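You operate a simulated robot arm through the tools that you are given. There is no shell and no other tool. Be economical: measure what you need, move in short steps, check, and stop when the job is done.

You run a simulated robot arm. Do the job below in one go: nothing can be reset, and whatever is moved stays where it is left.

## Task
Put things in order on the top of the beige drawer chest. At the end: the felt pad stands on top of the brown carton (marked "BUSHES"); the small roller stands where the felt pad stood; the purple bundle from the top of the beige drawer chest is in the yellow bucket; the cardboard tube from the top of the beige drawer chest stands where the small roller stood; whatever was shut is shut again. Leave all else as you found it, and nothing knocked over.
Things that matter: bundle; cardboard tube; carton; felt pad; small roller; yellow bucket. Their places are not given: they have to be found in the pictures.

Only the result counts: the job must be done as asked and must still hold three seconds after the hand-in. Knocking over, shifting, dropping, spilling or breaking anything else fails it.

## Robot
A 7-joint arm with a two-finger parallel gripper, fixed in place. Base frame: the origin is at the foot of the arm, x ahead of it, y to its left, z up; the work surface is at about z = 0. Readings come in mm, degrees, newtons and seconds.
With the tool pointing down near the work surface it reaches from about 220 to 580 mm from the base axis. Its first joint turns from -66.0 to 66.0 degrees. Payload 2.5 kg.
The TCP is the grasp point between the finger pads, 23 mm short of the fingertips. In the tool frame z runs along the fingers and y along their closing line. Largest opening 94 mm; finger width 38, thickness 10; the body of the gripper, 54 by 96 mm, starts 39 mm behind the TCP.
Orientation is that of the tool frame in the base frame, as a unit quaternion [w, x, y, z]. With the fingers straight down and closing along the base's y, the tool's x points along the base's -x, its y along +y and its z along -z.

## Interface
- The arm moves only by the tool jog_arm. Its argument "targets" is a list that holds one entry, the list of rows, each a list of 6 numbers: the shift along the tool's x, y, z in mm, then the turn, a rotation vector about the tool's x, y, z in degrees. In form: [[[dx, dy, dz, wx, wy, wz], ...]]. A call has 1 to 10 rows; each row shifts and turns the commanded pose from where the row before left it, along the tool's axes as they then stand. "claw" is the closure, from 0 (fully open) to 1 (shut), set as the call begins (left out, the last holds). Each row takes 0.2 s and may step no farther than 50 mm and 8.6 degrees from the row before; otherwise, or with a gripper value out of range, the whole call is refused. A pose out of reach is approached as far as the arm can. The call stops where the force on the tool passes 40 N (or 10 N more than at its start, if that is more) or the arm is blocked; 0.2 s more then pass. The fingers move at their own pace (about 108 mm/s each) and stop on an object; they squeeze with about 30 N. The grip force told is the motor's: it shows also when the fingers shut on nothing. Time passes only in rows, and 0.2 s behind the last, so rows that do not move let the fingers close. It gives the time, the measured TCP pose, the force on the tool (base axes), the opening and the grip force at its end, in the units of the frame above (readings bear some noise), with the torque about the TCP (base axes, N m) and any sound that the robot's microphone picked up.
- Cameras (640 x 400 px; columns grow to the right, rows downward): "scene" is fixed at [111, -396.8, 559]; the picture's right is [0.90, -0.45, 0.00], its down [-0.19, -0.38, -0.90] and it looks along [0.40, 0.81, -0.43] (base axes); focal length 214 px, centre (320, 200). "wrist" rides on the gripper at [86, 16, -75] in the tool frame; the picture's right is [-0.18, 0.98, 0.00], its down [-0.58, -0.11, -0.81] and it looks along [-0.79, -0.15, 0.59] (tool axes); focal length 243 px, centre (320, 200).
- capture(camera): a new picture of that camera. No time passes.
- measure_at(camera, pixels): for up to 12 pixels [column, row] of the newest picture of that camera ("zoom" is the newest enlarged one), the place [x, y, z] in the base frame of the surface seen there, good to about 2 mm. No time passes.
- enlarge(camera, box): a new picture of the part [left, top, right, bottom] of that camera's present view, enlarged. No time passes.
- close_job(): hands the job in; it is judged then, once.

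Keep the steps short. Do not move on a guess: measure, check each grasp and each placing, and mend mistakes. In all there are 80 turns and 46 pictures (those below and enlarged ones count). Leave the gripper open and the arm clear of the work at the hand-in unless told otherwise, and finish with a single line.

The tools are called after "Call:" as a command line: name --argument value ..., lists and objects as JSON in quotes. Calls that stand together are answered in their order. jog_arm: Moves the arm, as the interface text tells. Its arguments: {"type":"object","properties":{"targets":{"type":"array","items":{"type":"array","items":{"type":"array","items":{"type":"number"}}}},"claw":{"type":"number"}},"required":["targets"]} The other tools are called the same way: capture (camera) takes a picture; measure_at (camera, pixels) gives the place of the surface under pixels of a picture; enlarge (camera, box) takes an enlarged picture of a part of a camera's view; close_job () hands the job in.

At the start:

```text
time_s: 0.0
eef_pos: [353.6, 2.9, 525.4]
tool_rot: [0.0, 0.001, 1.0, 0.0]
wrist_force: [-0.8, 0.2, 0.4]
moment: [0.01, 0.02, 0.0]
width: 94.0
grip_force: 0.1
```

scene: 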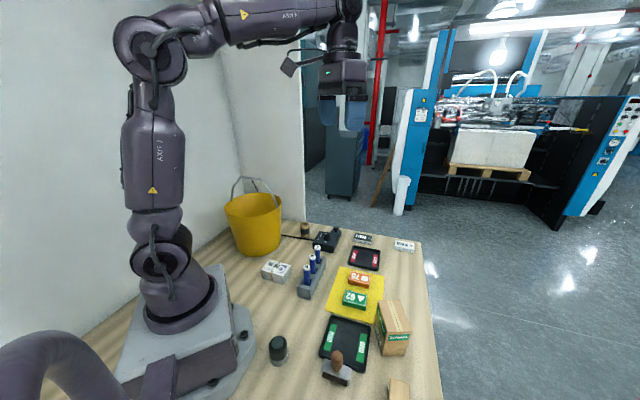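
wrist: 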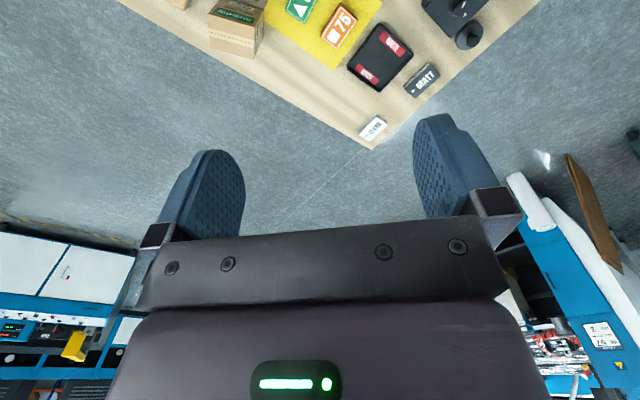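

I start by enlarging the table area in the scene view to find the objects.

Call:
enlarge --camera "scene" --box '[220, 210, 440, 400]'

Call:
enlarge --camera "wrist" --box '[120, 0, 560, 160]'

```text
2.11 times, centred on (330, 305) of scene
```

zoom: 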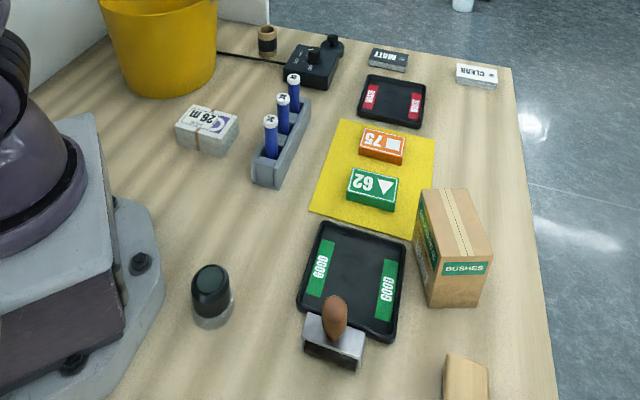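

```text
1.45 times, centred on (340, 80) of wrist
```

zoom: 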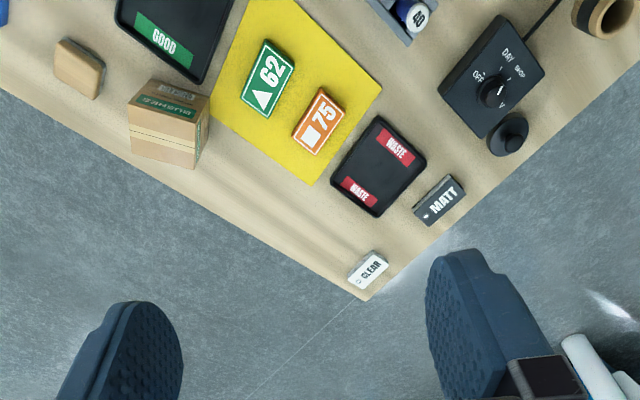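

No chest is visible yet, so I measure known objects, then turn the wrist camera to look to the sides.

Call:
capture --camera "scene"

Call:
measure_at --camera "scene" --pixels '[[254, 225], [278, 348], [392, 325], [345, 350], [305, 228], [398, 388], [275, 270], [312, 270], [430, 390], [420, 245], [60, 375], [210, 255]]'

Call:
jog_arm --targets '[[[0, 0, 0, 0, 0, 8.5], [0, 0, 0, 0, 0, 8.5], [0, 0, 0, 0, 0, 8.5], [0, 0, 0, 0, 0, 8.5], [0, 0, 0, 0, 0, 8.5], [0, 0, 0, 0, 0, 8.5], [0, 0, 0, 0, 0, 8.5], [0, 0, 0, 0, 0, 8.5]]]'

Call:
capture --camera "wrist"

```text
41 pictures are left
```

scene: 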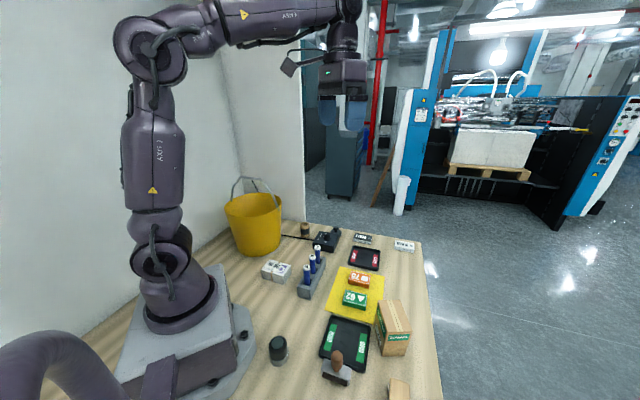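

```text
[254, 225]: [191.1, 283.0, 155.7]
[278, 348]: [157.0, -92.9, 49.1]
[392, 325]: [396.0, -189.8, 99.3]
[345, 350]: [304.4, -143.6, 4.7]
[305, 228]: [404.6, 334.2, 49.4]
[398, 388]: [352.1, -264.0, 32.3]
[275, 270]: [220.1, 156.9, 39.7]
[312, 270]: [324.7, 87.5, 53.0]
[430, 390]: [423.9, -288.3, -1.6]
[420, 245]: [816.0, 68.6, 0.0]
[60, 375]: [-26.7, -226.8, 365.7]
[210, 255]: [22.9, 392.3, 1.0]
```

```text
time_s: 1.8
eef_pos: [354.0, 1.8, 524.9]
tool_rot: [-0.001, 0.56, 0.828, 0.0]
wrist_force: [0.3, 0.4, -0.2]
moment: [-0.02, 0.0, 0.01]
width: 93.9
grip_force: 0.1
```

```text
40 pictures are left
```

wrist: 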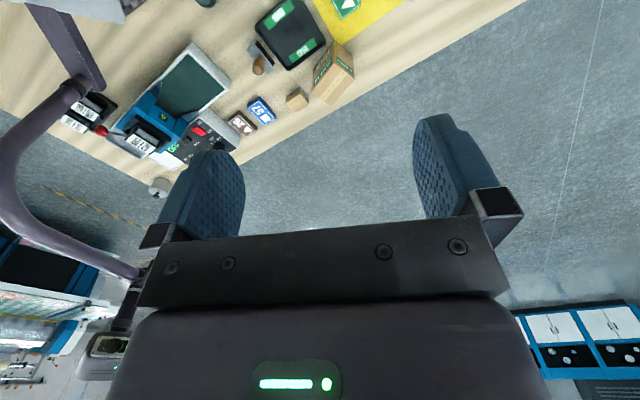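

Call:
enlarge --camera "wrist" --box '[0, 0, 360, 225]'

Call:
jog_arm --targets '[[[0, 0, 0, 0, 0, 8.5], [0, 0, 0, 0, 0, 8.5], [0, 0, 0, 0, 0, 8.5], [0, 0, 0, 0, 0, 8.5], [0, 0, 0, 0, 0, 8.5]]]'

Call:
capture --camera "wrist"

```text
1.78 times, centred on (180, 112) of wrist
```

zoom: 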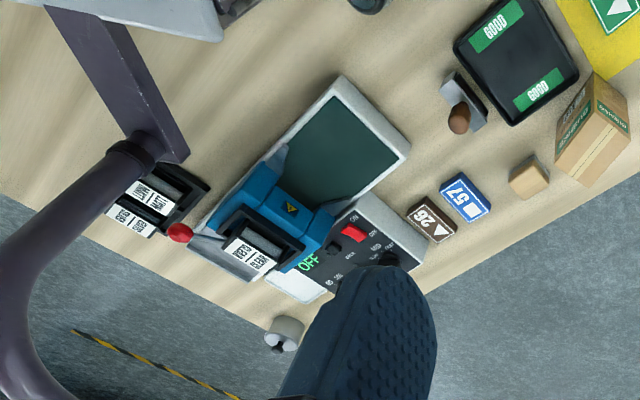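

```text
time_s: 3.0
eef_pos: [353.9, 2.9, 525.7]
tool_rot: [0.0, 0.823, 0.568, -0.001]
wrist_force: [0.0, -0.3, 0.0]
moment: [-0.01, 0.01, -0.03]
width: 94.0
grip_force: 0.0
```

```text
38 pictures are left
```

wrist: 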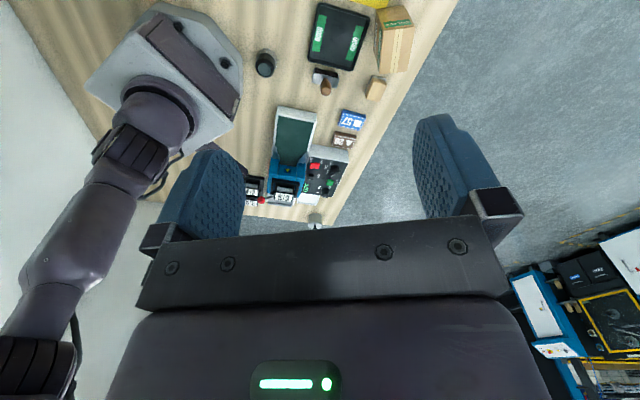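

The right side shows a press and no chest, so now I turn to look to the left.

Call:
jog_arm --targets '[[[0, 0, 0, 0, 0, -8.5], [0, 0, 0, 0, 0, -8.5], [0, 0, 0, 0, 0, -8.5], [0, 0, 0, 0, 0, -8.5], [0, 0, 0, 0, 0, -8.5], [0, 0, 0, 0, 0, -8.5], [0, 0, 0, 0, 0, -8.5], [0, 0, 0, 0, 0, -8.5], [0, 0, 0, 0, 0, -8.5], [0, 0, 0, 0, 0, -8.5]]]'

Call:
jog_arm --targets '[[[0, 0, 0, 0, 0, -8.5], [0, 0, 0, 0, 0, -8.5], [0, 0, 0, 0, 0, -8.5], [0, 0, 0, 0, 0, -8.5], [0, 0, 0, 0, 0, -8.5], [0, 0, 0, 0, 0, -8.5], [0, 0, 0, 0, 0, -8.5], [0, 0, 0, 0, 0, -8.5], [0, 0, 0, 0, 0, -8.5], [0, 0, 0, 0, 0, -8.5]]]'

Call:
capture --camera "wrist"

```text
time_s: 5.2
eef_pos: [354.9, 3.5, 525.0]
tool_rot: [0.0, 0.22, 0.975, 0.0]
wrist_force: [-0.4, 0.7, 0.0]
moment: [-0.01, -0.02, 0.02]
width: 94.0
grip_force: 0.1
```

```text
time_s: 7.4
eef_pos: [355.4, 3.8, 527.0]
tool_rot: [-0.001, -0.497, 0.868, 0.0]
wrist_force: [-0.2, -0.3, 0.2]
moment: [-0.03, 0.0, 0.03]
width: 94.0
grip_force: 0.1
```

```text
37 pictures are left
```

wrist: 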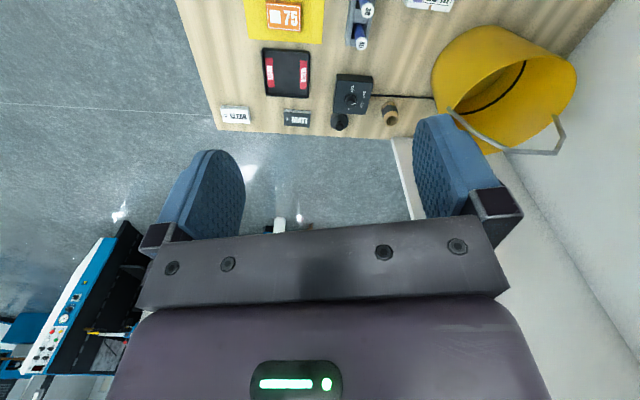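

Still no chest. I'll swing the arm left and look back across the table to the right for an overview.

Call:
jog_arm --targets '[[[0, 0, 0, 0, 0, 8.5], [0, 0, 0, 0, 0, 8.5], [0, 0, 0, 0, 0, 8.5], [0, 0, 0, 0, 0, 8.5], [0, 0, 0, 0, 0, 8.5], [0, 0, 0, 0, 0, 8.5], [0, 0, 0, 0, 0, 8.5], [0, 0, 0, 0, 0, 8.5], [0, 0, 0, 0, 0, 8.5], [0, 0, 0, 0, 0, 8.5]]]'

Call:
jog_arm --targets '[[[0, 0, 0, 0, 0, 8.5], [0, 0, 0, 0, 0, 8.5], [0, 0, 0, 0, 0, 8.5], [0, 0, 0, 0, 0, 8.5], [0, 0, 0, 0, 0, 8.5], [0, 0, 0, 0, 0, 8.5], [0, 0, 0, 0, 0, 8.5], [40, 0, 0, 0, 0, 5.5], [50, 0, 0, 0, 0, 0], [50, 0, 0, 0, 0, 0]]]'

Call:
capture --camera "wrist"

Call:
capture --camera "scene"

```text
time_s: 9.6
eef_pos: [354.9, 3.7, 525.3]
tool_rot: [0.0, 0.222, 0.975, 0.001]
wrist_force: [0.0, 0.6, 0.9]
moment: [-0.04, 0.0, 0.04]
width: 93.9
grip_force: 0.0
```

```text
time_s: 11.8
eef_pos: [353.2, 142.1, 525.8]
tool_rot: [0.0, 0.71, 0.704, 0.001]
wrist_force: [-0.5, -0.6, -0.3]
moment: [0.0, 0.01, 0.01]
width: 94.1
grip_force: 0.1
```

```text
36 pictures are left
```

wrist: 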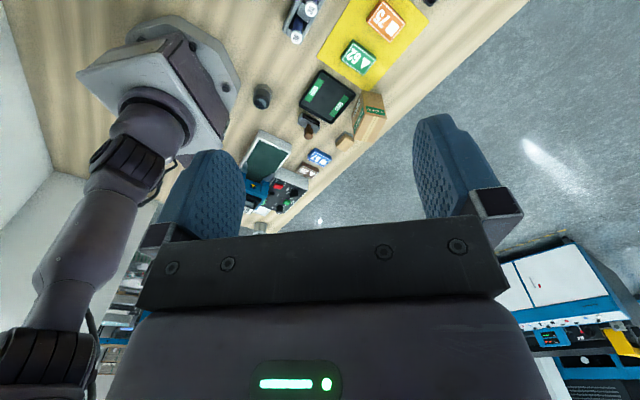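

```text
35 pictures are left
```

scene: 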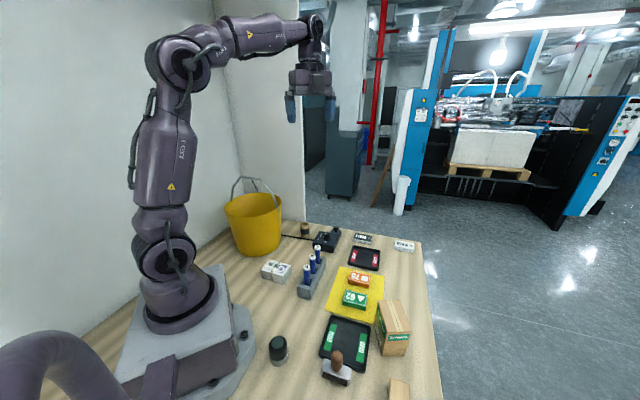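

There is no separate chest anywhere on the left. I move the hand over the right end for a closer look there.

Call:
jog_arm --targets '[[[-50, 0, 0, 0, 0, 0], [-50, 0, 0, 0, 0, 0], [-50, 0, 0, 0, 0, 0], [-50, 0, 0, 0, 0, 0], [-50, 0, 0, 0, 0, 0], [-50, 0, 0, 0, 0, 0]]]'

Call:
capture --camera "wrist"

```text
time_s: 13.2
eef_pos: [348.1, -154.3, 524.1]
tool_rot: [0.0, 0.71, 0.705, 0.0]
wrist_force: [-0.4, -0.3, -0.2]
moment: [-0.02, -0.01, 0.02]
width: 93.8
grip_force: 0.1
```

```text
34 pictures are left
```

wrist: 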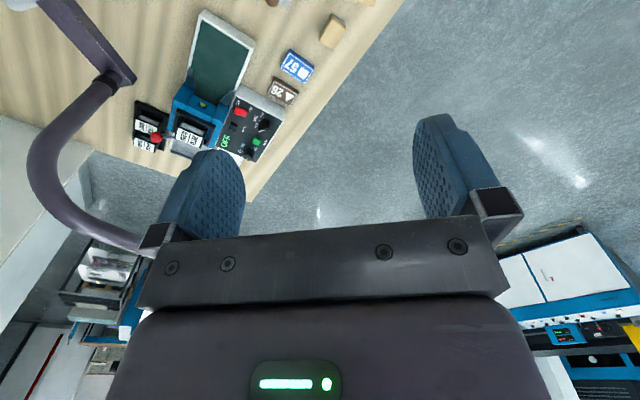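

Call:
enlarge --camera "wrist" --box '[0, 0, 320, 200]'

Call:
measure_at --camera "wrist" --pixels '[[20, 130], [60, 160], [20, 230], [150, 130], [210, 70], [330, 30], [265, 40], [120, 160]]'

```text
2.00 times, centred on (160, 100) of wrist
```

zoom: 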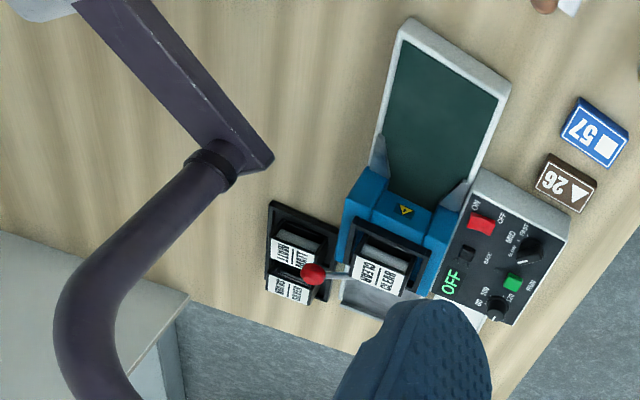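

```text
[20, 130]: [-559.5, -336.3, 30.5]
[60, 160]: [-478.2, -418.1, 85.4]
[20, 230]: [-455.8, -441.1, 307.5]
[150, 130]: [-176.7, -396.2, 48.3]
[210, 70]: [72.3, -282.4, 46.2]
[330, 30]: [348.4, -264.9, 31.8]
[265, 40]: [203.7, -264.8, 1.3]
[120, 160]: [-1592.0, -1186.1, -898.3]
```

Still no separate chest within reach. I look at the small objects in more detail.

Call:
enlarge --camera "scene" --box '[215, 210, 343, 290]'

Call:
enlarge --camera "scene" --box '[250, 310, 394, 400]'

```text
5.00 times, centred on (279, 250) of scene
```

zoom: 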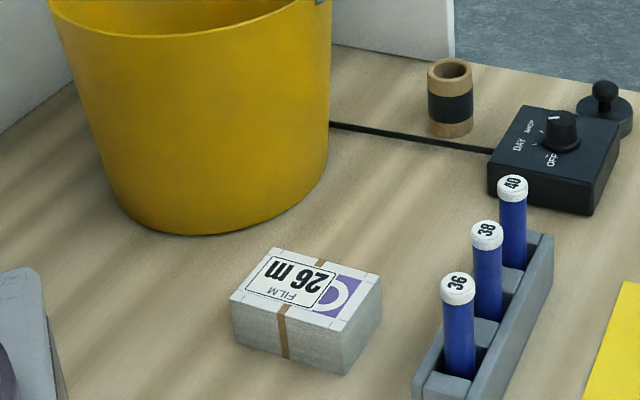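

```text
4.44 times, centred on (322, 355) of scene
```

zoom: 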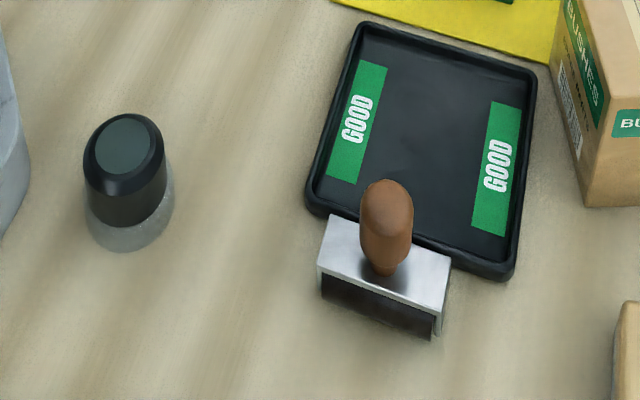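

The bench top seems to be the only surface: a banded film bundle (purple mark), a cardboard tube, a wooden-handled tool, a dark knob-like thing and a tan block. I lower the hand for close views of the right-hand candidates.

Call:
jog_arm --targets '[[[35, 0, 45, 0, 0, 0], [33, 0, 45, 0, 0, 0], [0, 0, 45, 0, 0, 0], [0, 0, 45, 0, 0, 0], [0, 0, 45, 0, 0, 0], [0, 0, 45, 0, 0, 0]]]'

Call:
capture --camera "wrist"

Call:
enlarge --camera "scene" --box '[300, 220, 428, 300]'

```text
refused: row 1 steps farther than a row can; nothing moved
```

```text
30 pictures are left
```

wrist: 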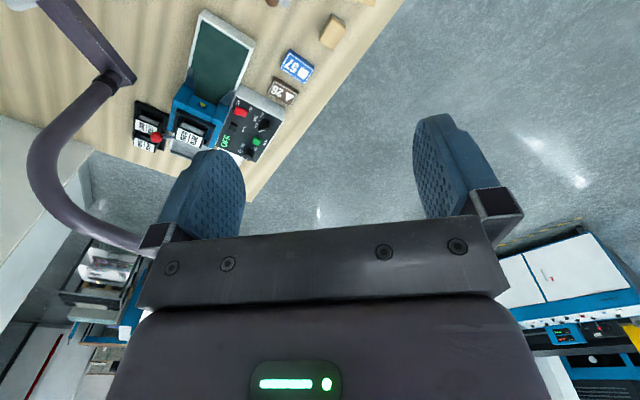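

```text
5.00 times, centred on (364, 260) of scene
```

zoom: 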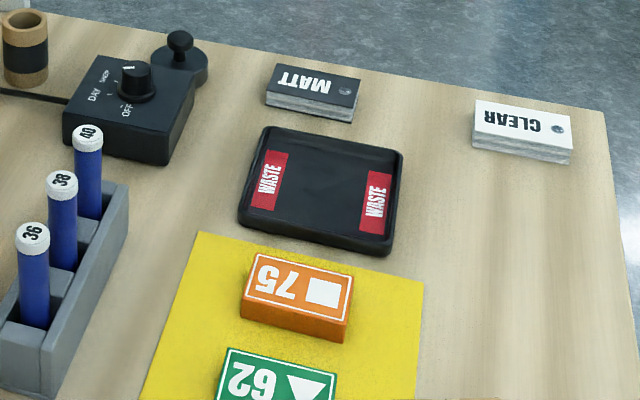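

The row was too long; I retry with smaller steps.

Call:
jog_arm --targets '[[[40, 0, 0, 0, 0, 0], [28, 0, 0, 0, 0, 0], [0, 0, 46, 0, 0, 0], [0, 0, 46, 0, 0, 0], [0, 0, 46, 0, 0, 0], [0, 0, 46, 0, 0, 0], [0, 0, 46, 0, 0, 0], [0, 0, 40, 0, 0, 0]]]'

Call:
capture --camera "wrist"

```text
time_s: 15.0
eef_pos: [346.5, -89.5, 252.5]
tool_rot: [0.001, 0.71, 0.704, 0.0]
wrist_force: [0.3, 0.3, 0.5]
moment: [-0.03, -0.01, 0.03]
width: 94.0
grip_force: 0.2
```

```text
28 pictures are left
```

wrist: 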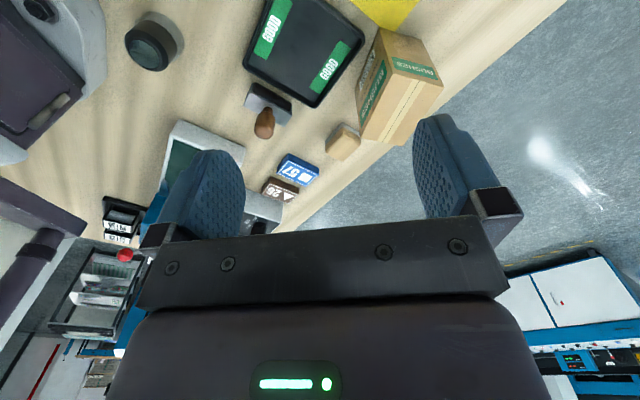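

Call:
enlarge --camera "wrist" --box '[200, 0, 456, 160]'

Call:
enlarge --camera "wrist" --box '[0, 0, 224, 140]'

```text
2.50 times, centred on (328, 80) of wrist
```

zoom: 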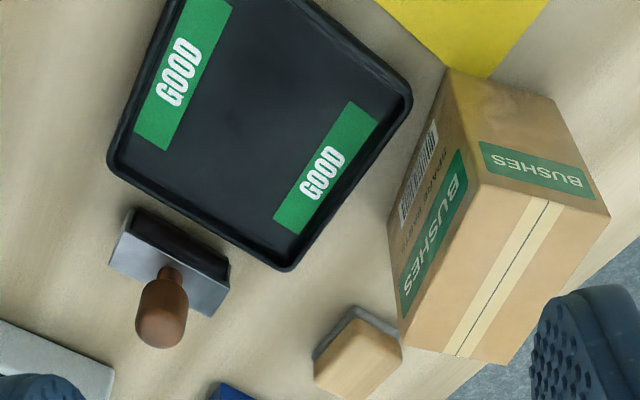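

```text
2.86 times, centred on (112, 70) of wrist
```

zoom: 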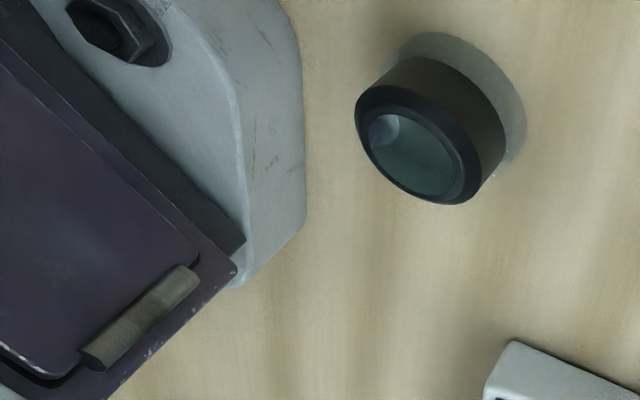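

Now it is clear: the pad is the tan wood block with grey felt under it, and the roller is the wooden-handled bracket with the dark roll. I measure pad, carton and roller.

Call:
measure_at --camera "wrist" --pixels '[[343, 143], [341, 131], [357, 139], [345, 157], [328, 149], [394, 69], [440, 85], [402, 142], [363, 137], [402, 105], [336, 132], [374, 90]]'

Call:
measure_at --camera "wrist" --pixels '[[265, 125], [267, 115], [246, 103], [288, 121], [254, 86], [290, 104], [269, 106], [268, 92], [264, 136], [277, 112], [252, 94], [280, 130]]'

```text
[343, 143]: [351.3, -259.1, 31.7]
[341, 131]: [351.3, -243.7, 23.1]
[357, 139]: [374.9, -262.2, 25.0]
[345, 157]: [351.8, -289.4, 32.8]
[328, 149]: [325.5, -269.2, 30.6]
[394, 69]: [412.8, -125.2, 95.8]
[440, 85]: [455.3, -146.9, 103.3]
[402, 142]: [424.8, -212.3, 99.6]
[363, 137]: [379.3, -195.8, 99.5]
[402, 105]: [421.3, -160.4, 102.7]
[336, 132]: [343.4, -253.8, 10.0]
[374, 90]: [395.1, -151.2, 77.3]
```

```text
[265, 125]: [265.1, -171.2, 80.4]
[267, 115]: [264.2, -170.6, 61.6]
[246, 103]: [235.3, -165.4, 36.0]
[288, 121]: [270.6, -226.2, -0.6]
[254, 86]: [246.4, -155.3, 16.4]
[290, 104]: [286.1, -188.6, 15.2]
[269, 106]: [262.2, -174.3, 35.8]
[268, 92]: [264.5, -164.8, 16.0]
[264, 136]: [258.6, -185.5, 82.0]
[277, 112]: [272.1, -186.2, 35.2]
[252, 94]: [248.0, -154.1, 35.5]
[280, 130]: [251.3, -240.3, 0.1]
```

Pad centre is about (351, -266), top z 32, with the carton beside it. I turn the hand so that its camera faces the carton and move above the pad.

Call:
jog_arm --targets '[[[0, 0, 0, 0, 0, -8.5], [0, 0, 0, 0, 0, -8.5], [0, 0, 0, 0, 0, -8.5], [0, 0, 0, 0, 0, -8.5], [0, 0, 0, 0, 0, -8.5], [0, 0, 0, 0, 0, -8.5], [0, 0, 0, 0, 0, -8.5], [0, 0, 0, 0, 0, -8.5], [0, 0, 0, 0, 0, -8.5], [0, 0, 0, 0, 0, -8.5]]]'

Call:
jog_arm --targets '[[[0, 0, 0, 0, 0, -8.5], [0, 0, 0, 0, 0, -8.5], [0, 0, 0, 0, 0, -8.5], [0, 0, 0, 0, 0, -8.5], [0, 0, 0, 0, 0, -8.5], [0, 0, 0, 0, 0, -8.5], [0, 0, 0, 0, 0, -5.5]]]'

Call:
jog_arm --targets '[[[33.8, -28.4, 0, 0, 0, 0], [33.8, -28.4, 0, 0, 0, 0], [33.8, -28.4, 0, 0, 0, 0], [33.8, -28.4, 0, 0, 0, 0], [0, 0, 45, 0, 0, 0], [0, 0, 45, 0, 0, 0], [0, 0, 0, 0, 0, 0]]]'

Call:
capture --camera "wrist"

```text
time_s: 17.2
eef_pos: [350.0, -89.7, 255.8]
tool_rot: [0.0, 0.047, 0.999, 0.001]
wrist_force: [0.0, -0.2, 0.8]
moment: [0.01, 0.03, 0.0]
width: 93.8
grip_force: 0.0
```

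```text
time_s: 18.8
eef_pos: [350.4, -88.3, 255.2]
tool_rot: [-0.001, -0.432, 0.902, -0.001]
wrist_force: [-0.1, 0.2, -0.4]
moment: [0.01, 0.0, -0.02]
width: 94.2
grip_force: 0.1
```

```text
time_s: 20.4
eef_pos: [353.8, -263.1, 165.0]
tool_rot: [0.0, -0.431, 0.903, 0.001]
wrist_force: [0.2, -0.1, -0.3]
moment: [0.01, -0.02, 0.0]
width: 93.7
grip_force: 0.1
```

```text
25 pictures are left
```

wrist: 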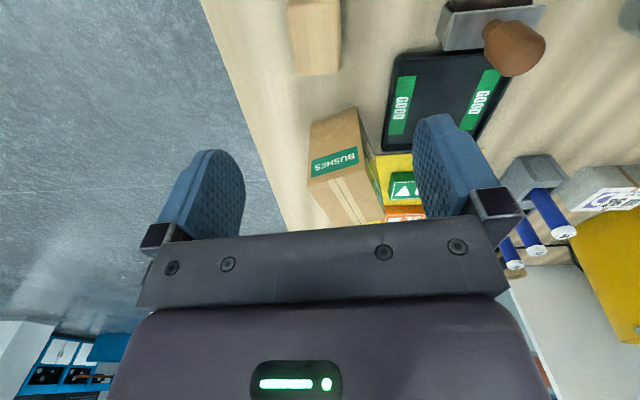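

Call:
enlarge --camera "wrist" --box '[240, 0, 560, 200]'

Call:
measure_at --camera "wrist" --pixels '[[290, 8], [336, 8], [335, 47], [296, 50], [315, 30], [312, 122], [355, 109], [384, 215], [340, 222], [300, 72], [338, 68], [357, 168]]'

```text
2.00 times, centred on (400, 100) of wrist
```

zoom: 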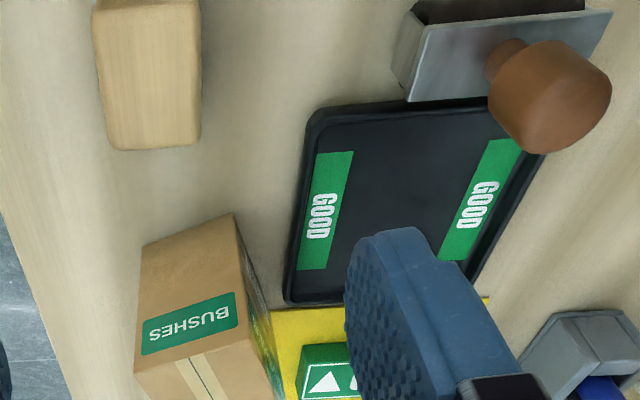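

```text
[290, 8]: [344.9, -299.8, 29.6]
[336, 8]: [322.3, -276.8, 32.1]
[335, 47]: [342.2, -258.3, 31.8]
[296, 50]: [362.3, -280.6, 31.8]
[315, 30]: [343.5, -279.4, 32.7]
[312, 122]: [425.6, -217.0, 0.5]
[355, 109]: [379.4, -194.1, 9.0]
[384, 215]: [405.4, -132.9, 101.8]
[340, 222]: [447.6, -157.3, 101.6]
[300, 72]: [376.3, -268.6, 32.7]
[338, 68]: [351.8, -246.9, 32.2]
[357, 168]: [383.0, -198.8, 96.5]
```

The pad is longer than it looked and lies at 45°. I step back and turn 6° to see all of it.

Call:
jog_arm --targets '[[[0, 0, 0, 0, 0, 6], [35, 0, 0, 0, 0, 0], [25, 0, 0, 0, 0, 0], [0, 0, 0, 0, 0, 0]]]'

Call:
enlarge --camera "wrist" --box '[240, 0, 560, 200]'

```text
time_s: 21.4
eef_pos: [310.8, -307.8, 165.5]
tool_rot: [-0.001, -0.382, 0.924, 0.0]
wrist_force: [0.4, -0.4, -0.1]
moment: [0.02, 0.0, -0.02]
width: 94.0
grip_force: 0.1
```

```text
2.00 times, centred on (400, 100) of wrist
```

zoom: 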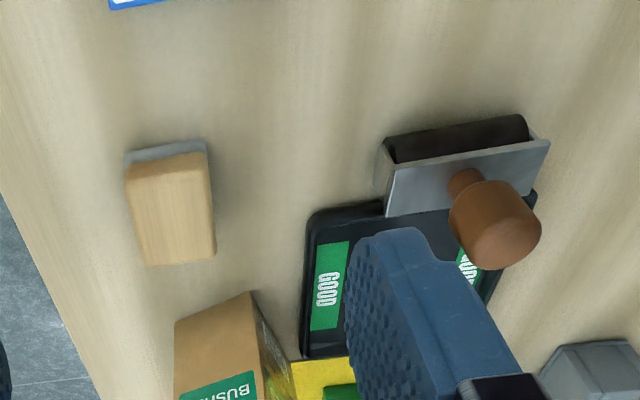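

Call:
measure_at --camera "zoom" --pixels '[[130, 168], [203, 158], [211, 255], [146, 262], [128, 157], [203, 145], [170, 210]]'

Call:
measure_at --camera "zoom" --pixels '[[386, 215], [398, 168], [545, 145], [535, 185], [390, 145], [525, 118], [495, 222], [462, 180], [460, 150], [500, 205], [540, 225], [455, 220]]'

```text
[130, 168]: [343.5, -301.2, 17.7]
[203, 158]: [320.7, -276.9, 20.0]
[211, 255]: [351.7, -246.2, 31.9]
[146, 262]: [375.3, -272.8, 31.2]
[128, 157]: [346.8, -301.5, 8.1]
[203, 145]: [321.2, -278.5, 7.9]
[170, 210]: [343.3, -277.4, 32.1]
```

```text
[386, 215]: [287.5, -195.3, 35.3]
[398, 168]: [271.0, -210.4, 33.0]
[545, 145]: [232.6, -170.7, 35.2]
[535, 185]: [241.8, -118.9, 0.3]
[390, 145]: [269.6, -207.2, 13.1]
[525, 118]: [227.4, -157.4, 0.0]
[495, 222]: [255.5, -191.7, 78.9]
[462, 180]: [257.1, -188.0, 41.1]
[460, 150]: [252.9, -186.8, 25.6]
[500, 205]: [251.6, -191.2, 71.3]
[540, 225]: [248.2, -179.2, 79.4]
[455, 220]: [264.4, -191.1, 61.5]
```

Pad: centre (348, -274), about 36 x 46 mm at 45°, top z 32. Roller: centre (260, -182), also at 45°. I move over the pad and go down to z 28.

Call:
jog_arm --targets '[[[-25, -1.2, 0, 0, 0, 0], [-25.2, -1.2, 0, 0, 0, 0], [0, 0, 45, 0, 0, 0], [0, 0, 45, 0, 0, 0], [0, 0, 20, 0, 0, 0], [0, 0, 0, 0, 0, 0]]]'

Call:
enlarge --camera "wrist" --box '[120, 0, 520, 250]'

```text
time_s: 22.8
eef_pos: [349.0, -274.1, 55.5]
tool_rot: [0.001, -0.383, 0.924, 0.0]
wrist_force: [0.7, -0.2, -0.3]
moment: [-0.01, 0.01, 0.02]
width: 94.2
grip_force: 0.0
```

```text
1.60 times, centred on (320, 125) of wrist
```

zoom: 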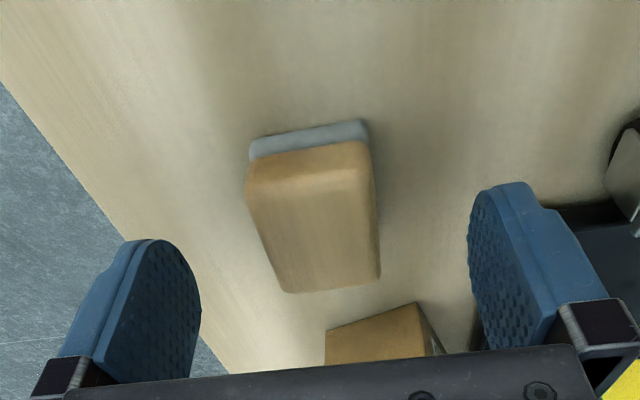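

The pad is centred between the fingers. I go down and close.

Call:
jog_arm --targets '[[[0, 0, 14, 0, 0, 0], [0, 0, 13.5, 0, 0, 0], [0, 0, 0, 0, 0, 0]]]'

Call:
jog_arm --claw 1 --targets '[[[0, 0, 0, 0, 0, 0], [0, 0, 0, 0, 0, 0], [0, 0, 0, 0, 0, 0], [0, 0, 0, 0, 0, 0]]]'

Call:
jog_arm --targets '[[[0, 0, -20, 0, 0, 0], [0, 0, -40, 0, 0, 0], [0, 0, -45, 0, 0, 0], [0, 0, -45, 0, 0, 0], [0, 0, 0, 0, 0, 0]]]'

Call:
capture --camera "wrist"

```text
time_s: 23.6
eef_pos: [348.4, -273.1, 27.6]
tool_rot: [0.0, -0.383, 0.924, 0.0]
wrist_force: [-0.8, -0.6, -0.5]
moment: [0.01, 0.01, 0.01]
width: 93.9
grip_force: 0.1
```

```text
time_s: 24.6
eef_pos: [347.3, -273.6, 27.8]
tool_rot: [0.0, -0.383, 0.924, 0.0]
wrist_force: [0.1, -0.7, -1.1]
moment: [0.04, 0.01, 0.04]
width: 39.6
grip_force: 30.1
```

```text
time_s: 25.8
eef_pos: [349.4, -273.4, 180.5]
tool_rot: [0.0, -0.383, 0.924, 0.0]
wrist_force: [0.2, 0.3, -1.1]
moment: [0.01, -0.01, 0.02]
width: 39.7
grip_force: 30.1
```

```text
21 pictures are left
```

wrist: 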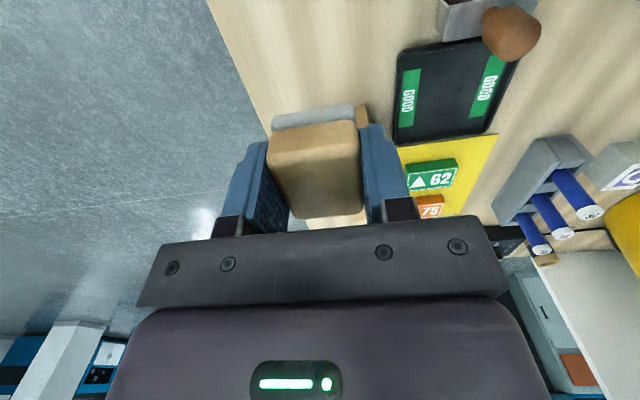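

The pad is held (width 39.6). I carry it over the carton centre (418, -171), turn by -21.7° to align with the carton, and check; I also measure the far cabinet seen at (545, 300).

Call:
measure_at --camera "wrist" --pixels '[[545, 300], [530, 270], [590, 370]]'

Call:
jog_arm --targets '[[[-40.5, 7.7, 0, 0, 0, 0], [-40.5, 7.7, 0, 0, 0, 0], [-40.5, 7.7, 0, 0, 0, 0], [0, 0, 0, 0, 0, -7.3], [0, 0, 0, 0, 0, -7.2], [0, 0, 0, 0, 0, -7.2], [0, 0, 30, 0, 0, 0], [0, 0, 0, 0, 0, 0]]]'

Call:
capture --camera "scene"

```text
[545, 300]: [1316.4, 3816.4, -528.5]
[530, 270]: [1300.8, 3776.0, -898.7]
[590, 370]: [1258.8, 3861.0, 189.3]
```

```text
time_s: 27.6
eef_pos: [418.5, -170.1, 148.3]
tool_rot: [0.0, -0.551, 0.835, 0.0]
wrist_force: [0.1, -0.6, -1.1]
moment: [-0.01, 0.0, 0.01]
width: 39.5
grip_force: 29.7
```

```text
20 pictures are left
```

scene: 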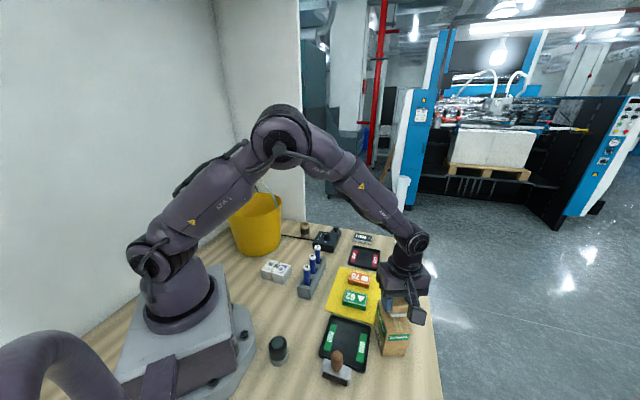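

Aligned over the carton. I lower in small steps until contact.

Call:
jog_arm --targets '[[[0, 0, 8, 0, 0, 0], [0, 0, 7, 0, 0, 0], [0, 0, 2, 0, 0, 0], [0, 0, 1, 0, 0, 0], [0, 0, 0, 0, 0, 0]]]'

Call:
enlarge --camera "scene" --box '[340, 240, 468, 360]'

```text
time_s: 28.8
eef_pos: [417.6, -171.5, 131.0]
tool_rot: [0.001, -0.55, 0.835, 0.0]
wrist_force: [0.1, 0.5, 2.4]
moment: [0.15, 0.01, 0.04]
width: 39.8
grip_force: 30.0
```

```text
3.33 times, centred on (404, 300) of scene
```

zoom: 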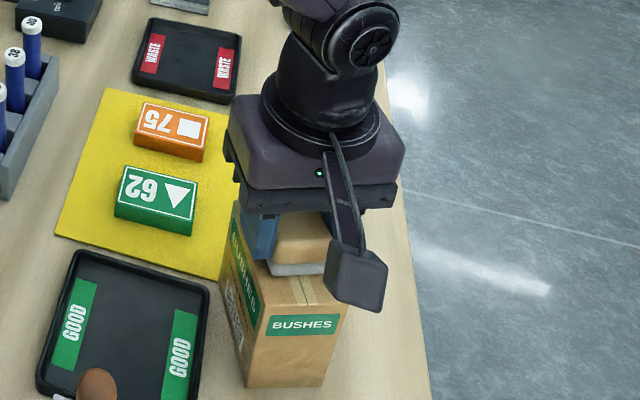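

Contact is felt (force z from -1.1 to +2.4 N). I open and lift away.

Call:
jog_arm --claw 0 --targets '[[[0, 0, 0, 0, 0, 0], [0, 0, 0, 0, 0, 0], [0, 0, 0, 0, 0, 0]]]'

Call:
jog_arm --targets '[[[0, 0, -20, 0, 0, 0], [0, 0, -40, 0, 0, 0], [0, 0, -40, 0, 0, 0], [0, 0, 0, 0, 0, 7.3], [0, 0, 0, 0, 0, 7.2], [0, 0, 0, 0, 0, 7.2], [0, 0, 0, 0, 0, 0]]]'

Call:
capture --camera "wrist"

```text
time_s: 29.6
eef_pos: [417.2, -172.0, 131.2]
tool_rot: [0.0, -0.55, 0.835, 0.0]
wrist_force: [0.6, -0.3, -0.2]
moment: [-0.04, 0.02, 0.02]
width: 94.1
grip_force: 0.1
```

```text
time_s: 31.2
eef_pos: [416.5, -172.2, 229.0]
tool_rot: [0.0, -0.382, 0.924, 0.0]
wrist_force: [-0.2, 0.5, -0.4]
moment: [0.02, -0.01, 0.0]
width: 94.1
grip_force: 0.0
```

```text
18 pictures are left
```

wrist: 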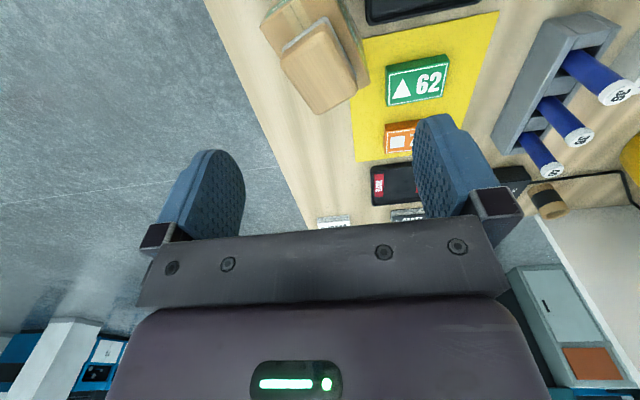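

The pad rests aligned on the carton. I measure it quickly to confirm.

Call:
measure_at --camera "wrist" --pixels '[[318, 65], [285, 57], [327, 22], [353, 88], [318, 110], [270, 30], [345, 25], [308, 8]]'

```text
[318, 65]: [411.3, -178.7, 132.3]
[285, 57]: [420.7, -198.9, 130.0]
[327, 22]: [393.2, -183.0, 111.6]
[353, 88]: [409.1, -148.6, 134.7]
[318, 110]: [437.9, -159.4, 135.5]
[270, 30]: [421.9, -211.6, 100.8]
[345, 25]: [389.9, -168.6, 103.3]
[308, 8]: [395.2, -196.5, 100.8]
```

Good. Now I move over the roller handle at (260, -182) and check from z 125.

Call:
jog_arm --targets '[[[29.5, 25.85, 0, 0, 0, 0], [29.5, 25.85, 0, 0, 0, 0], [29.5, 25.85, 0, 0, 0, 0], [29.5, 25.85, 0, 0, 0, 0], [0, 0, 45, 0, 0, 0], [0, 0, 45, 0, 0, 0], [0, 0, 14, 0, 0, 0], [0, 0, 0, 0, 0, 0]]]'

Call:
capture --camera "wrist"

```text
time_s: 33.0
eef_pos: [262.0, -183.6, 125.8]
tool_rot: [0.001, -0.383, 0.924, 0.0]
wrist_force: [0.0, -0.7, 0.1]
moment: [-0.01, -0.03, -0.01]
width: 94.1
grip_force: 0.1
```

```text
17 pictures are left
```

wrist: 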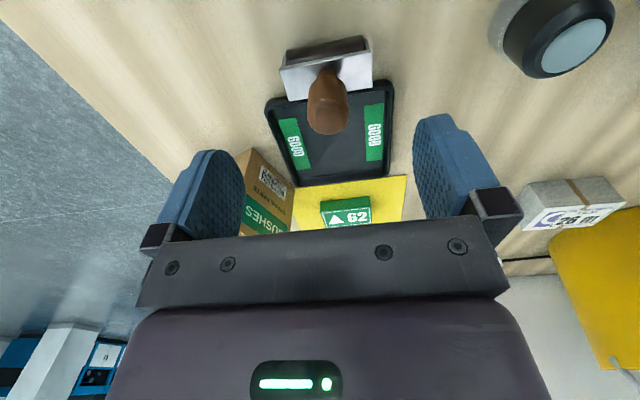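

Call:
measure_at --camera "wrist" --pixels '[[328, 105], [311, 108], [345, 108], [328, 125], [328, 85], [287, 72], [372, 52], [291, 97], [370, 85], [330, 131]]'

```text
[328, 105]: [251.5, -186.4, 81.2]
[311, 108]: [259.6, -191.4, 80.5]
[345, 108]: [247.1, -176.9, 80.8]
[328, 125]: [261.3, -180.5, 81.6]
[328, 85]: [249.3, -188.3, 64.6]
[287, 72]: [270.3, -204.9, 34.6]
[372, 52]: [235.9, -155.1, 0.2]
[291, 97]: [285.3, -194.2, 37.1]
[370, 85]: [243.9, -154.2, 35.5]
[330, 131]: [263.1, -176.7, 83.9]
```

Handle axis is at about (258, -180), so I shift 5 mm along the closing line, go down to z 66 and close.

Call:
jog_arm --targets '[[[0, 5, 0, 0, 0, 0], [0, 0, 30, 0, 0, 0], [0, 0, 29.5, 0, 0, 0], [0, 0, 0, 0, 0, 0]]]'

Call:
jog_arm --claw 1 --targets '[[[0, 0, 0, 0, 0, 0], [0, 0, 0, 0, 0, 0], [0, 0, 0, 0, 0, 0], [0, 0, 0, 0, 0, 0]]]'

Call:
jog_arm --targets '[[[0, 0, -10, 0, 0, 0], [0, 0, -20, 0, 0, 0], [0, 0, -40, 0, 0, 0], [0, 0, 0, 0, 0, 0]]]'

Call:
capture --camera "wrist"

```text
time_s: 34.0
eef_pos: [256.4, -178.2, 65.0]
tool_rot: [0.0, -0.383, 0.924, 0.0]
wrist_force: [0.1, 0.2, 0.4]
moment: [-0.01, 0.01, 0.0]
width: 94.0
grip_force: 0.0
```

```text
time_s: 35.0
eef_pos: [256.2, -178.5, 64.5]
tool_rot: [0.0, -0.382, 0.924, -0.001]
wrist_force: [0.8, -0.7, 0.3]
moment: [-0.08, -0.08, 0.03]
width: 24.8
grip_force: 29.5
```

```text
time_s: 36.0
eef_pos: [257.9, -178.1, 136.2]
tool_rot: [-0.001, -0.383, 0.924, 0.0]
wrist_force: [0.4, 0.5, -1.5]
moment: [0.0, -0.03, 0.01]
width: 24.6
grip_force: 30.1
```

```text
16 pictures are left
```

wrist: 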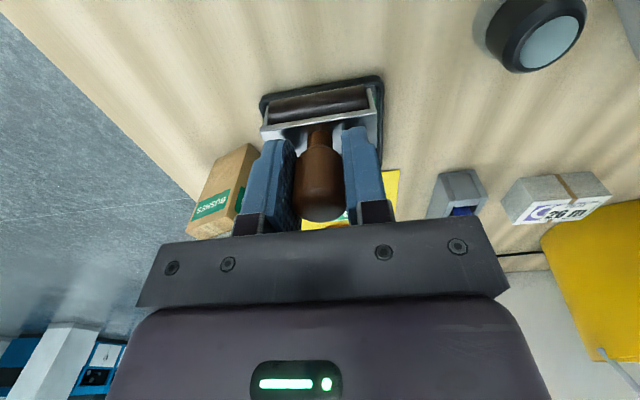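

The roller is held upright. I carry it to the pad's former place and lower to just above the surface.

Call:
jog_arm --targets '[[[1.1, -43.3, 0, 0, 0, 0], [1.1, -43.3, 0, 0, 0, 0], [1.1, -43.2, 0, 0, 0, 0], [0, 0, 0, 0, 0, 0], [0, 0, 40, 0, 0, 0], [0, 0, 24, 0, 0, 0], [0, 0, 0, 0, 0, 0]]]'

Call:
capture --camera "wrist"

```text
time_s: 37.6
eef_pos: [345.8, -270.8, 73.4]
tool_rot: [-0.001, -0.382, 0.924, 0.0]
wrist_force: [0.0, -0.7, -2.5]
moment: [0.03, 0.0, -0.01]
width: 24.4
grip_force: 30.0
```

```text
15 pictures are left
```

wrist: 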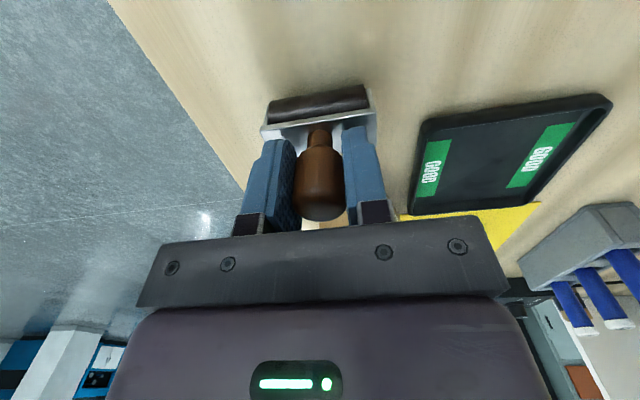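

Call:
measure_at --camera "wrist" --pixels '[[264, 131], [372, 117], [272, 110], [364, 95], [318, 104]]'

Call:
jog_arm --targets '[[[0, 0, 4, 0, 0, 0], [0, 0, 3, 0, 0, 0], [0, 0, 1, 0, 0, 0], [0, 0, 0, 0, 0, 0]]]'

```text
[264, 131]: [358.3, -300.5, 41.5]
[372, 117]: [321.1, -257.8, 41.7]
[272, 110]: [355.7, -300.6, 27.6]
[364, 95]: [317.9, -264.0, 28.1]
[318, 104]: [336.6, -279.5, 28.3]
```

```text
time_s: 38.6
eef_pos: [346.6, -271.8, 65.2]
tool_rot: [0.001, -0.382, 0.924, 0.0]
wrist_force: [-2.9, 1.7, 16.6]
moment: [0.35, 0.39, -0.01]
width: 24.4
grip_force: 30.0
```

The roller touches down (16 N). I relieve it slightly, open and rise.

Call:
jog_arm --targets '[[[0, 0, -0.7, 0, 0, 0], [0, 0, 0, 0, 0, 0]]]'

Call:
jog_arm --claw 0 --targets '[[[0, 0, 0, 0, 0, 0], [0, 0, 0, 0, 0, 0], [0, 0, 0, 0, 0, 0]]]'

Call:
jog_arm --targets '[[[0, 0, -30, 0, 0, 0], [0, 0, -45, 0, 0, 0], [0, 0, -45, 0, 0, 0], [0, 0, -45, 0, 0, 0], [0, 0, -45, 0, 0, 0], [0, 0, 0, 0, 0, 0]]]'

Call:
capture --camera "scene"

Call:
capture --camera "wrist"

```text
time_s: 39.2
eef_pos: [346.3, -273.1, 66.3]
tool_rot: [-0.001, -0.382, 0.924, -0.001]
wrist_force: [0.2, -1.3, 9.2]
moment: [0.2, 0.28, 0.03]
width: 24.4
grip_force: 30.2
```

```text
time_s: 40.0
eef_pos: [344.9, -272.1, 66.4]
tool_rot: [0.0, -0.382, 0.924, 0.0]
wrist_force: [0.6, -0.2, 0.5]
moment: [-0.02, 0.0, -0.02]
width: 94.0
grip_force: 0.1
```

```text
time_s: 41.4
eef_pos: [347.9, -269.6, 275.7]
tool_rot: [0.0, -0.383, 0.924, 0.001]
wrist_force: [0.3, 0.6, 0.6]
moment: [-0.06, -0.01, -0.03]
width: 93.9
grip_force: 0.0
```

```text
14 pictures are left
```

scene: 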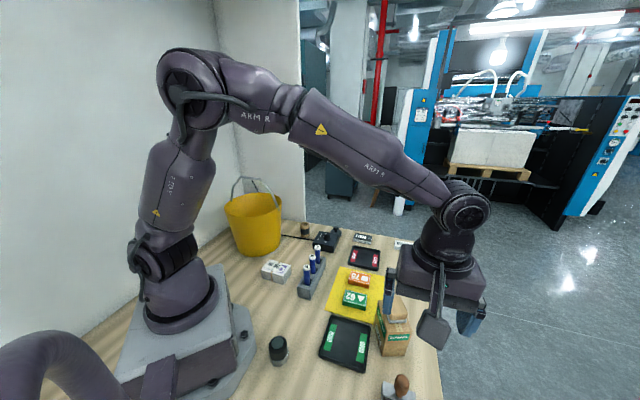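

```text
13 pictures are left
```

wrist: 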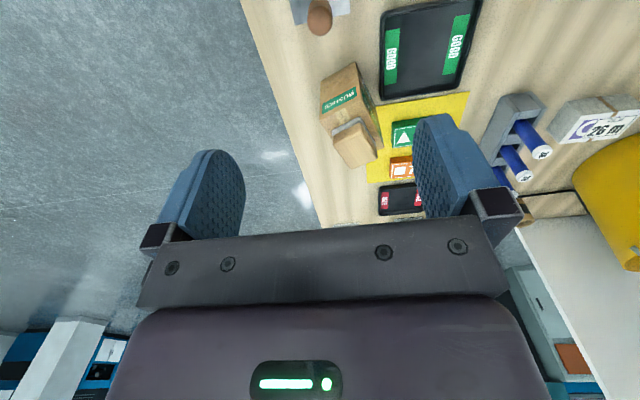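

The roller stands well. Next I measure the cardboard tube and its neighbours, plus the film bundle and bucket, in the scene view.

Call:
measure_at --camera "scene" --pixels '[[302, 224], [308, 224], [305, 227], [305, 222], [305, 231], [305, 236], [316, 243], [333, 233], [336, 229], [290, 236], [314, 236], [277, 243]]'

Call:
measure_at --camera "scene" --pixels '[[226, 212], [280, 210], [253, 218], [240, 257], [278, 245], [262, 267], [270, 260], [291, 266], [283, 276], [276, 267], [262, 276], [284, 283]]'

Call:
enlarge --camera "scene" --box '[210, 165, 338, 290]'

```text
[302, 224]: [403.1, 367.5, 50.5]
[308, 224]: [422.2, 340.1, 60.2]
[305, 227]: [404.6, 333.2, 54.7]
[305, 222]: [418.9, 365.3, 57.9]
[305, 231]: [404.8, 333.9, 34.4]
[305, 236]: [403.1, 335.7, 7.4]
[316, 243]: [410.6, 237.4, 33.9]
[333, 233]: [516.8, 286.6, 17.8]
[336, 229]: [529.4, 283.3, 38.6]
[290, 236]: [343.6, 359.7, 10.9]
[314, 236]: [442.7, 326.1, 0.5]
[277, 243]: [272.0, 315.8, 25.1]
```

```text
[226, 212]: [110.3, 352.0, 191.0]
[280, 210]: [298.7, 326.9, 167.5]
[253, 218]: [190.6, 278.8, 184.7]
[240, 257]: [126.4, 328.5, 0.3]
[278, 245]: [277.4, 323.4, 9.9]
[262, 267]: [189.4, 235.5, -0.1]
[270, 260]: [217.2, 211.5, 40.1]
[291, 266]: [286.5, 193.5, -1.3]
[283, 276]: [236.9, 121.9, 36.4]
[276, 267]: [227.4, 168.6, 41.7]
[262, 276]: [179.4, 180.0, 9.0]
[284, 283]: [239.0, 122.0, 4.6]
```

```text
3.20 times, centred on (274, 228) of scene
```

zoom: 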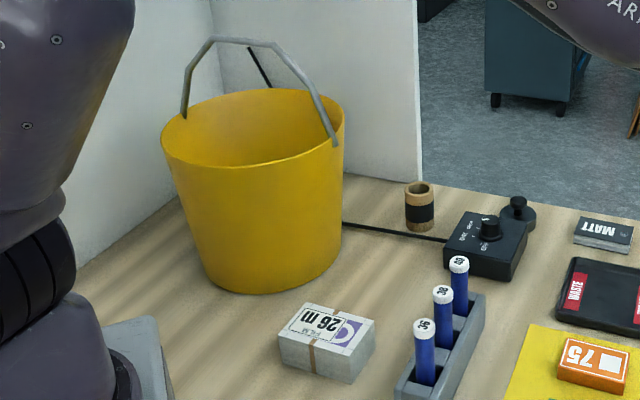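

Tube: centre about (411, 349), diameter 34, height 60. I check the wall clearance behind it.

Call:
measure_at --camera "scene" --pixels '[[286, 215], [296, 215], [302, 215], [286, 222], [298, 221], [303, 218], [310, 219], [306, 239], [298, 238]]'

```text
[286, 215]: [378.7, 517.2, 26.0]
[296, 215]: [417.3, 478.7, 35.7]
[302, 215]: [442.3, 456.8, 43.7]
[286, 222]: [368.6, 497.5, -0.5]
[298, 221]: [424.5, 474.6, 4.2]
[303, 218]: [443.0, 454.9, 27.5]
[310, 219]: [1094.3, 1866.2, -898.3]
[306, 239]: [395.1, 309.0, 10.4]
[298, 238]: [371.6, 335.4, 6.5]
```

Clear. I carry the empty hand over at z 276 to the tube in 13 steps.

Call:
jog_arm --targets '[[[-37.2, 30.24, 0, 0, 0, 0], [-37.2, 30.24, 0, 0, 0, 0], [-37.2, 30.24, 0, 0, 0, 0], [-37.2, 30.24, 0, 0, 0, 0], [-37.2, 30.24, 0, 0, 0, 0], [-37.2, 30.24, 0, 0, 0, 0], [-37.2, 30.24, 0, 0, 0, 0], [-37.2, 30.24, 0, 0, 0, 0], [-37.2, 30.24, 0, 0, 0, 0], [-37.2, 30.24, 0, 0, 0, 0]]]'

Call:
jog_arm --targets '[[[-37.2, 30.24, 0, 0, 0, 0], [-37.2, 30.24, 0, 0, 0, 0], [-37.2, 30.24, 0, 0, 0, 0], [0, 0, 0, 0, 0, 0], [0, 0, 45, 0, 0, 0], [0, 0, 45, 0, 0, 0], [0, 0, 40, 0, 0, 0], [0, 0, 0, 0, 0, 0]]]'

Call:
capture --camera "wrist"

```text
time_s: 43.6
eef_pos: [394.7, 202.7, 275.8]
tool_rot: [-0.001, -0.383, 0.924, 0.0]
wrist_force: [-1.1, 0.5, -0.4]
moment: [-0.02, -0.02, 0.04]
width: 94.2
grip_force: 0.1
```

```text
time_s: 45.4
eef_pos: [409.0, 348.3, 145.3]
tool_rot: [0.001, -0.383, 0.924, 0.0]
wrist_force: [-0.5, -0.1, -1.1]
moment: [-0.02, 0.01, -0.02]
width: 94.0
grip_force: 0.0
```

```text
11 pictures are left
```

wrist: 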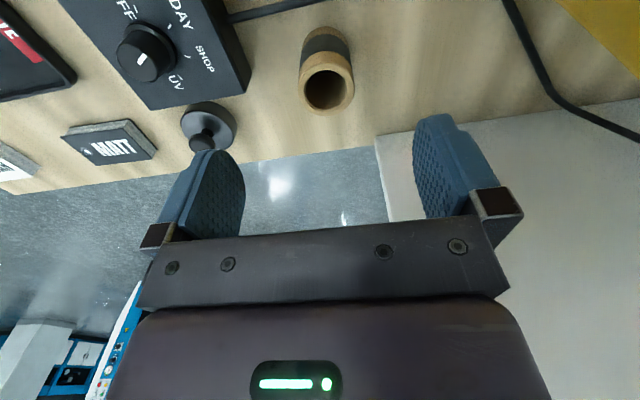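

Call:
measure_at --camera "wrist" --pixels '[[301, 88], [350, 86], [326, 111], [325, 70], [326, 50], [248, 78], [235, 20], [235, 125], [207, 110]]'

```text
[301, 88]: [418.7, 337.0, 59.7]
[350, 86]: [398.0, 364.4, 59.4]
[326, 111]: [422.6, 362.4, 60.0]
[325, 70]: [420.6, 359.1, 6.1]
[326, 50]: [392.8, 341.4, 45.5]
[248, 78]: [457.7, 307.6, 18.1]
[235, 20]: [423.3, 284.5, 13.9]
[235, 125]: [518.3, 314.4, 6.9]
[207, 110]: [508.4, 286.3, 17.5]
```

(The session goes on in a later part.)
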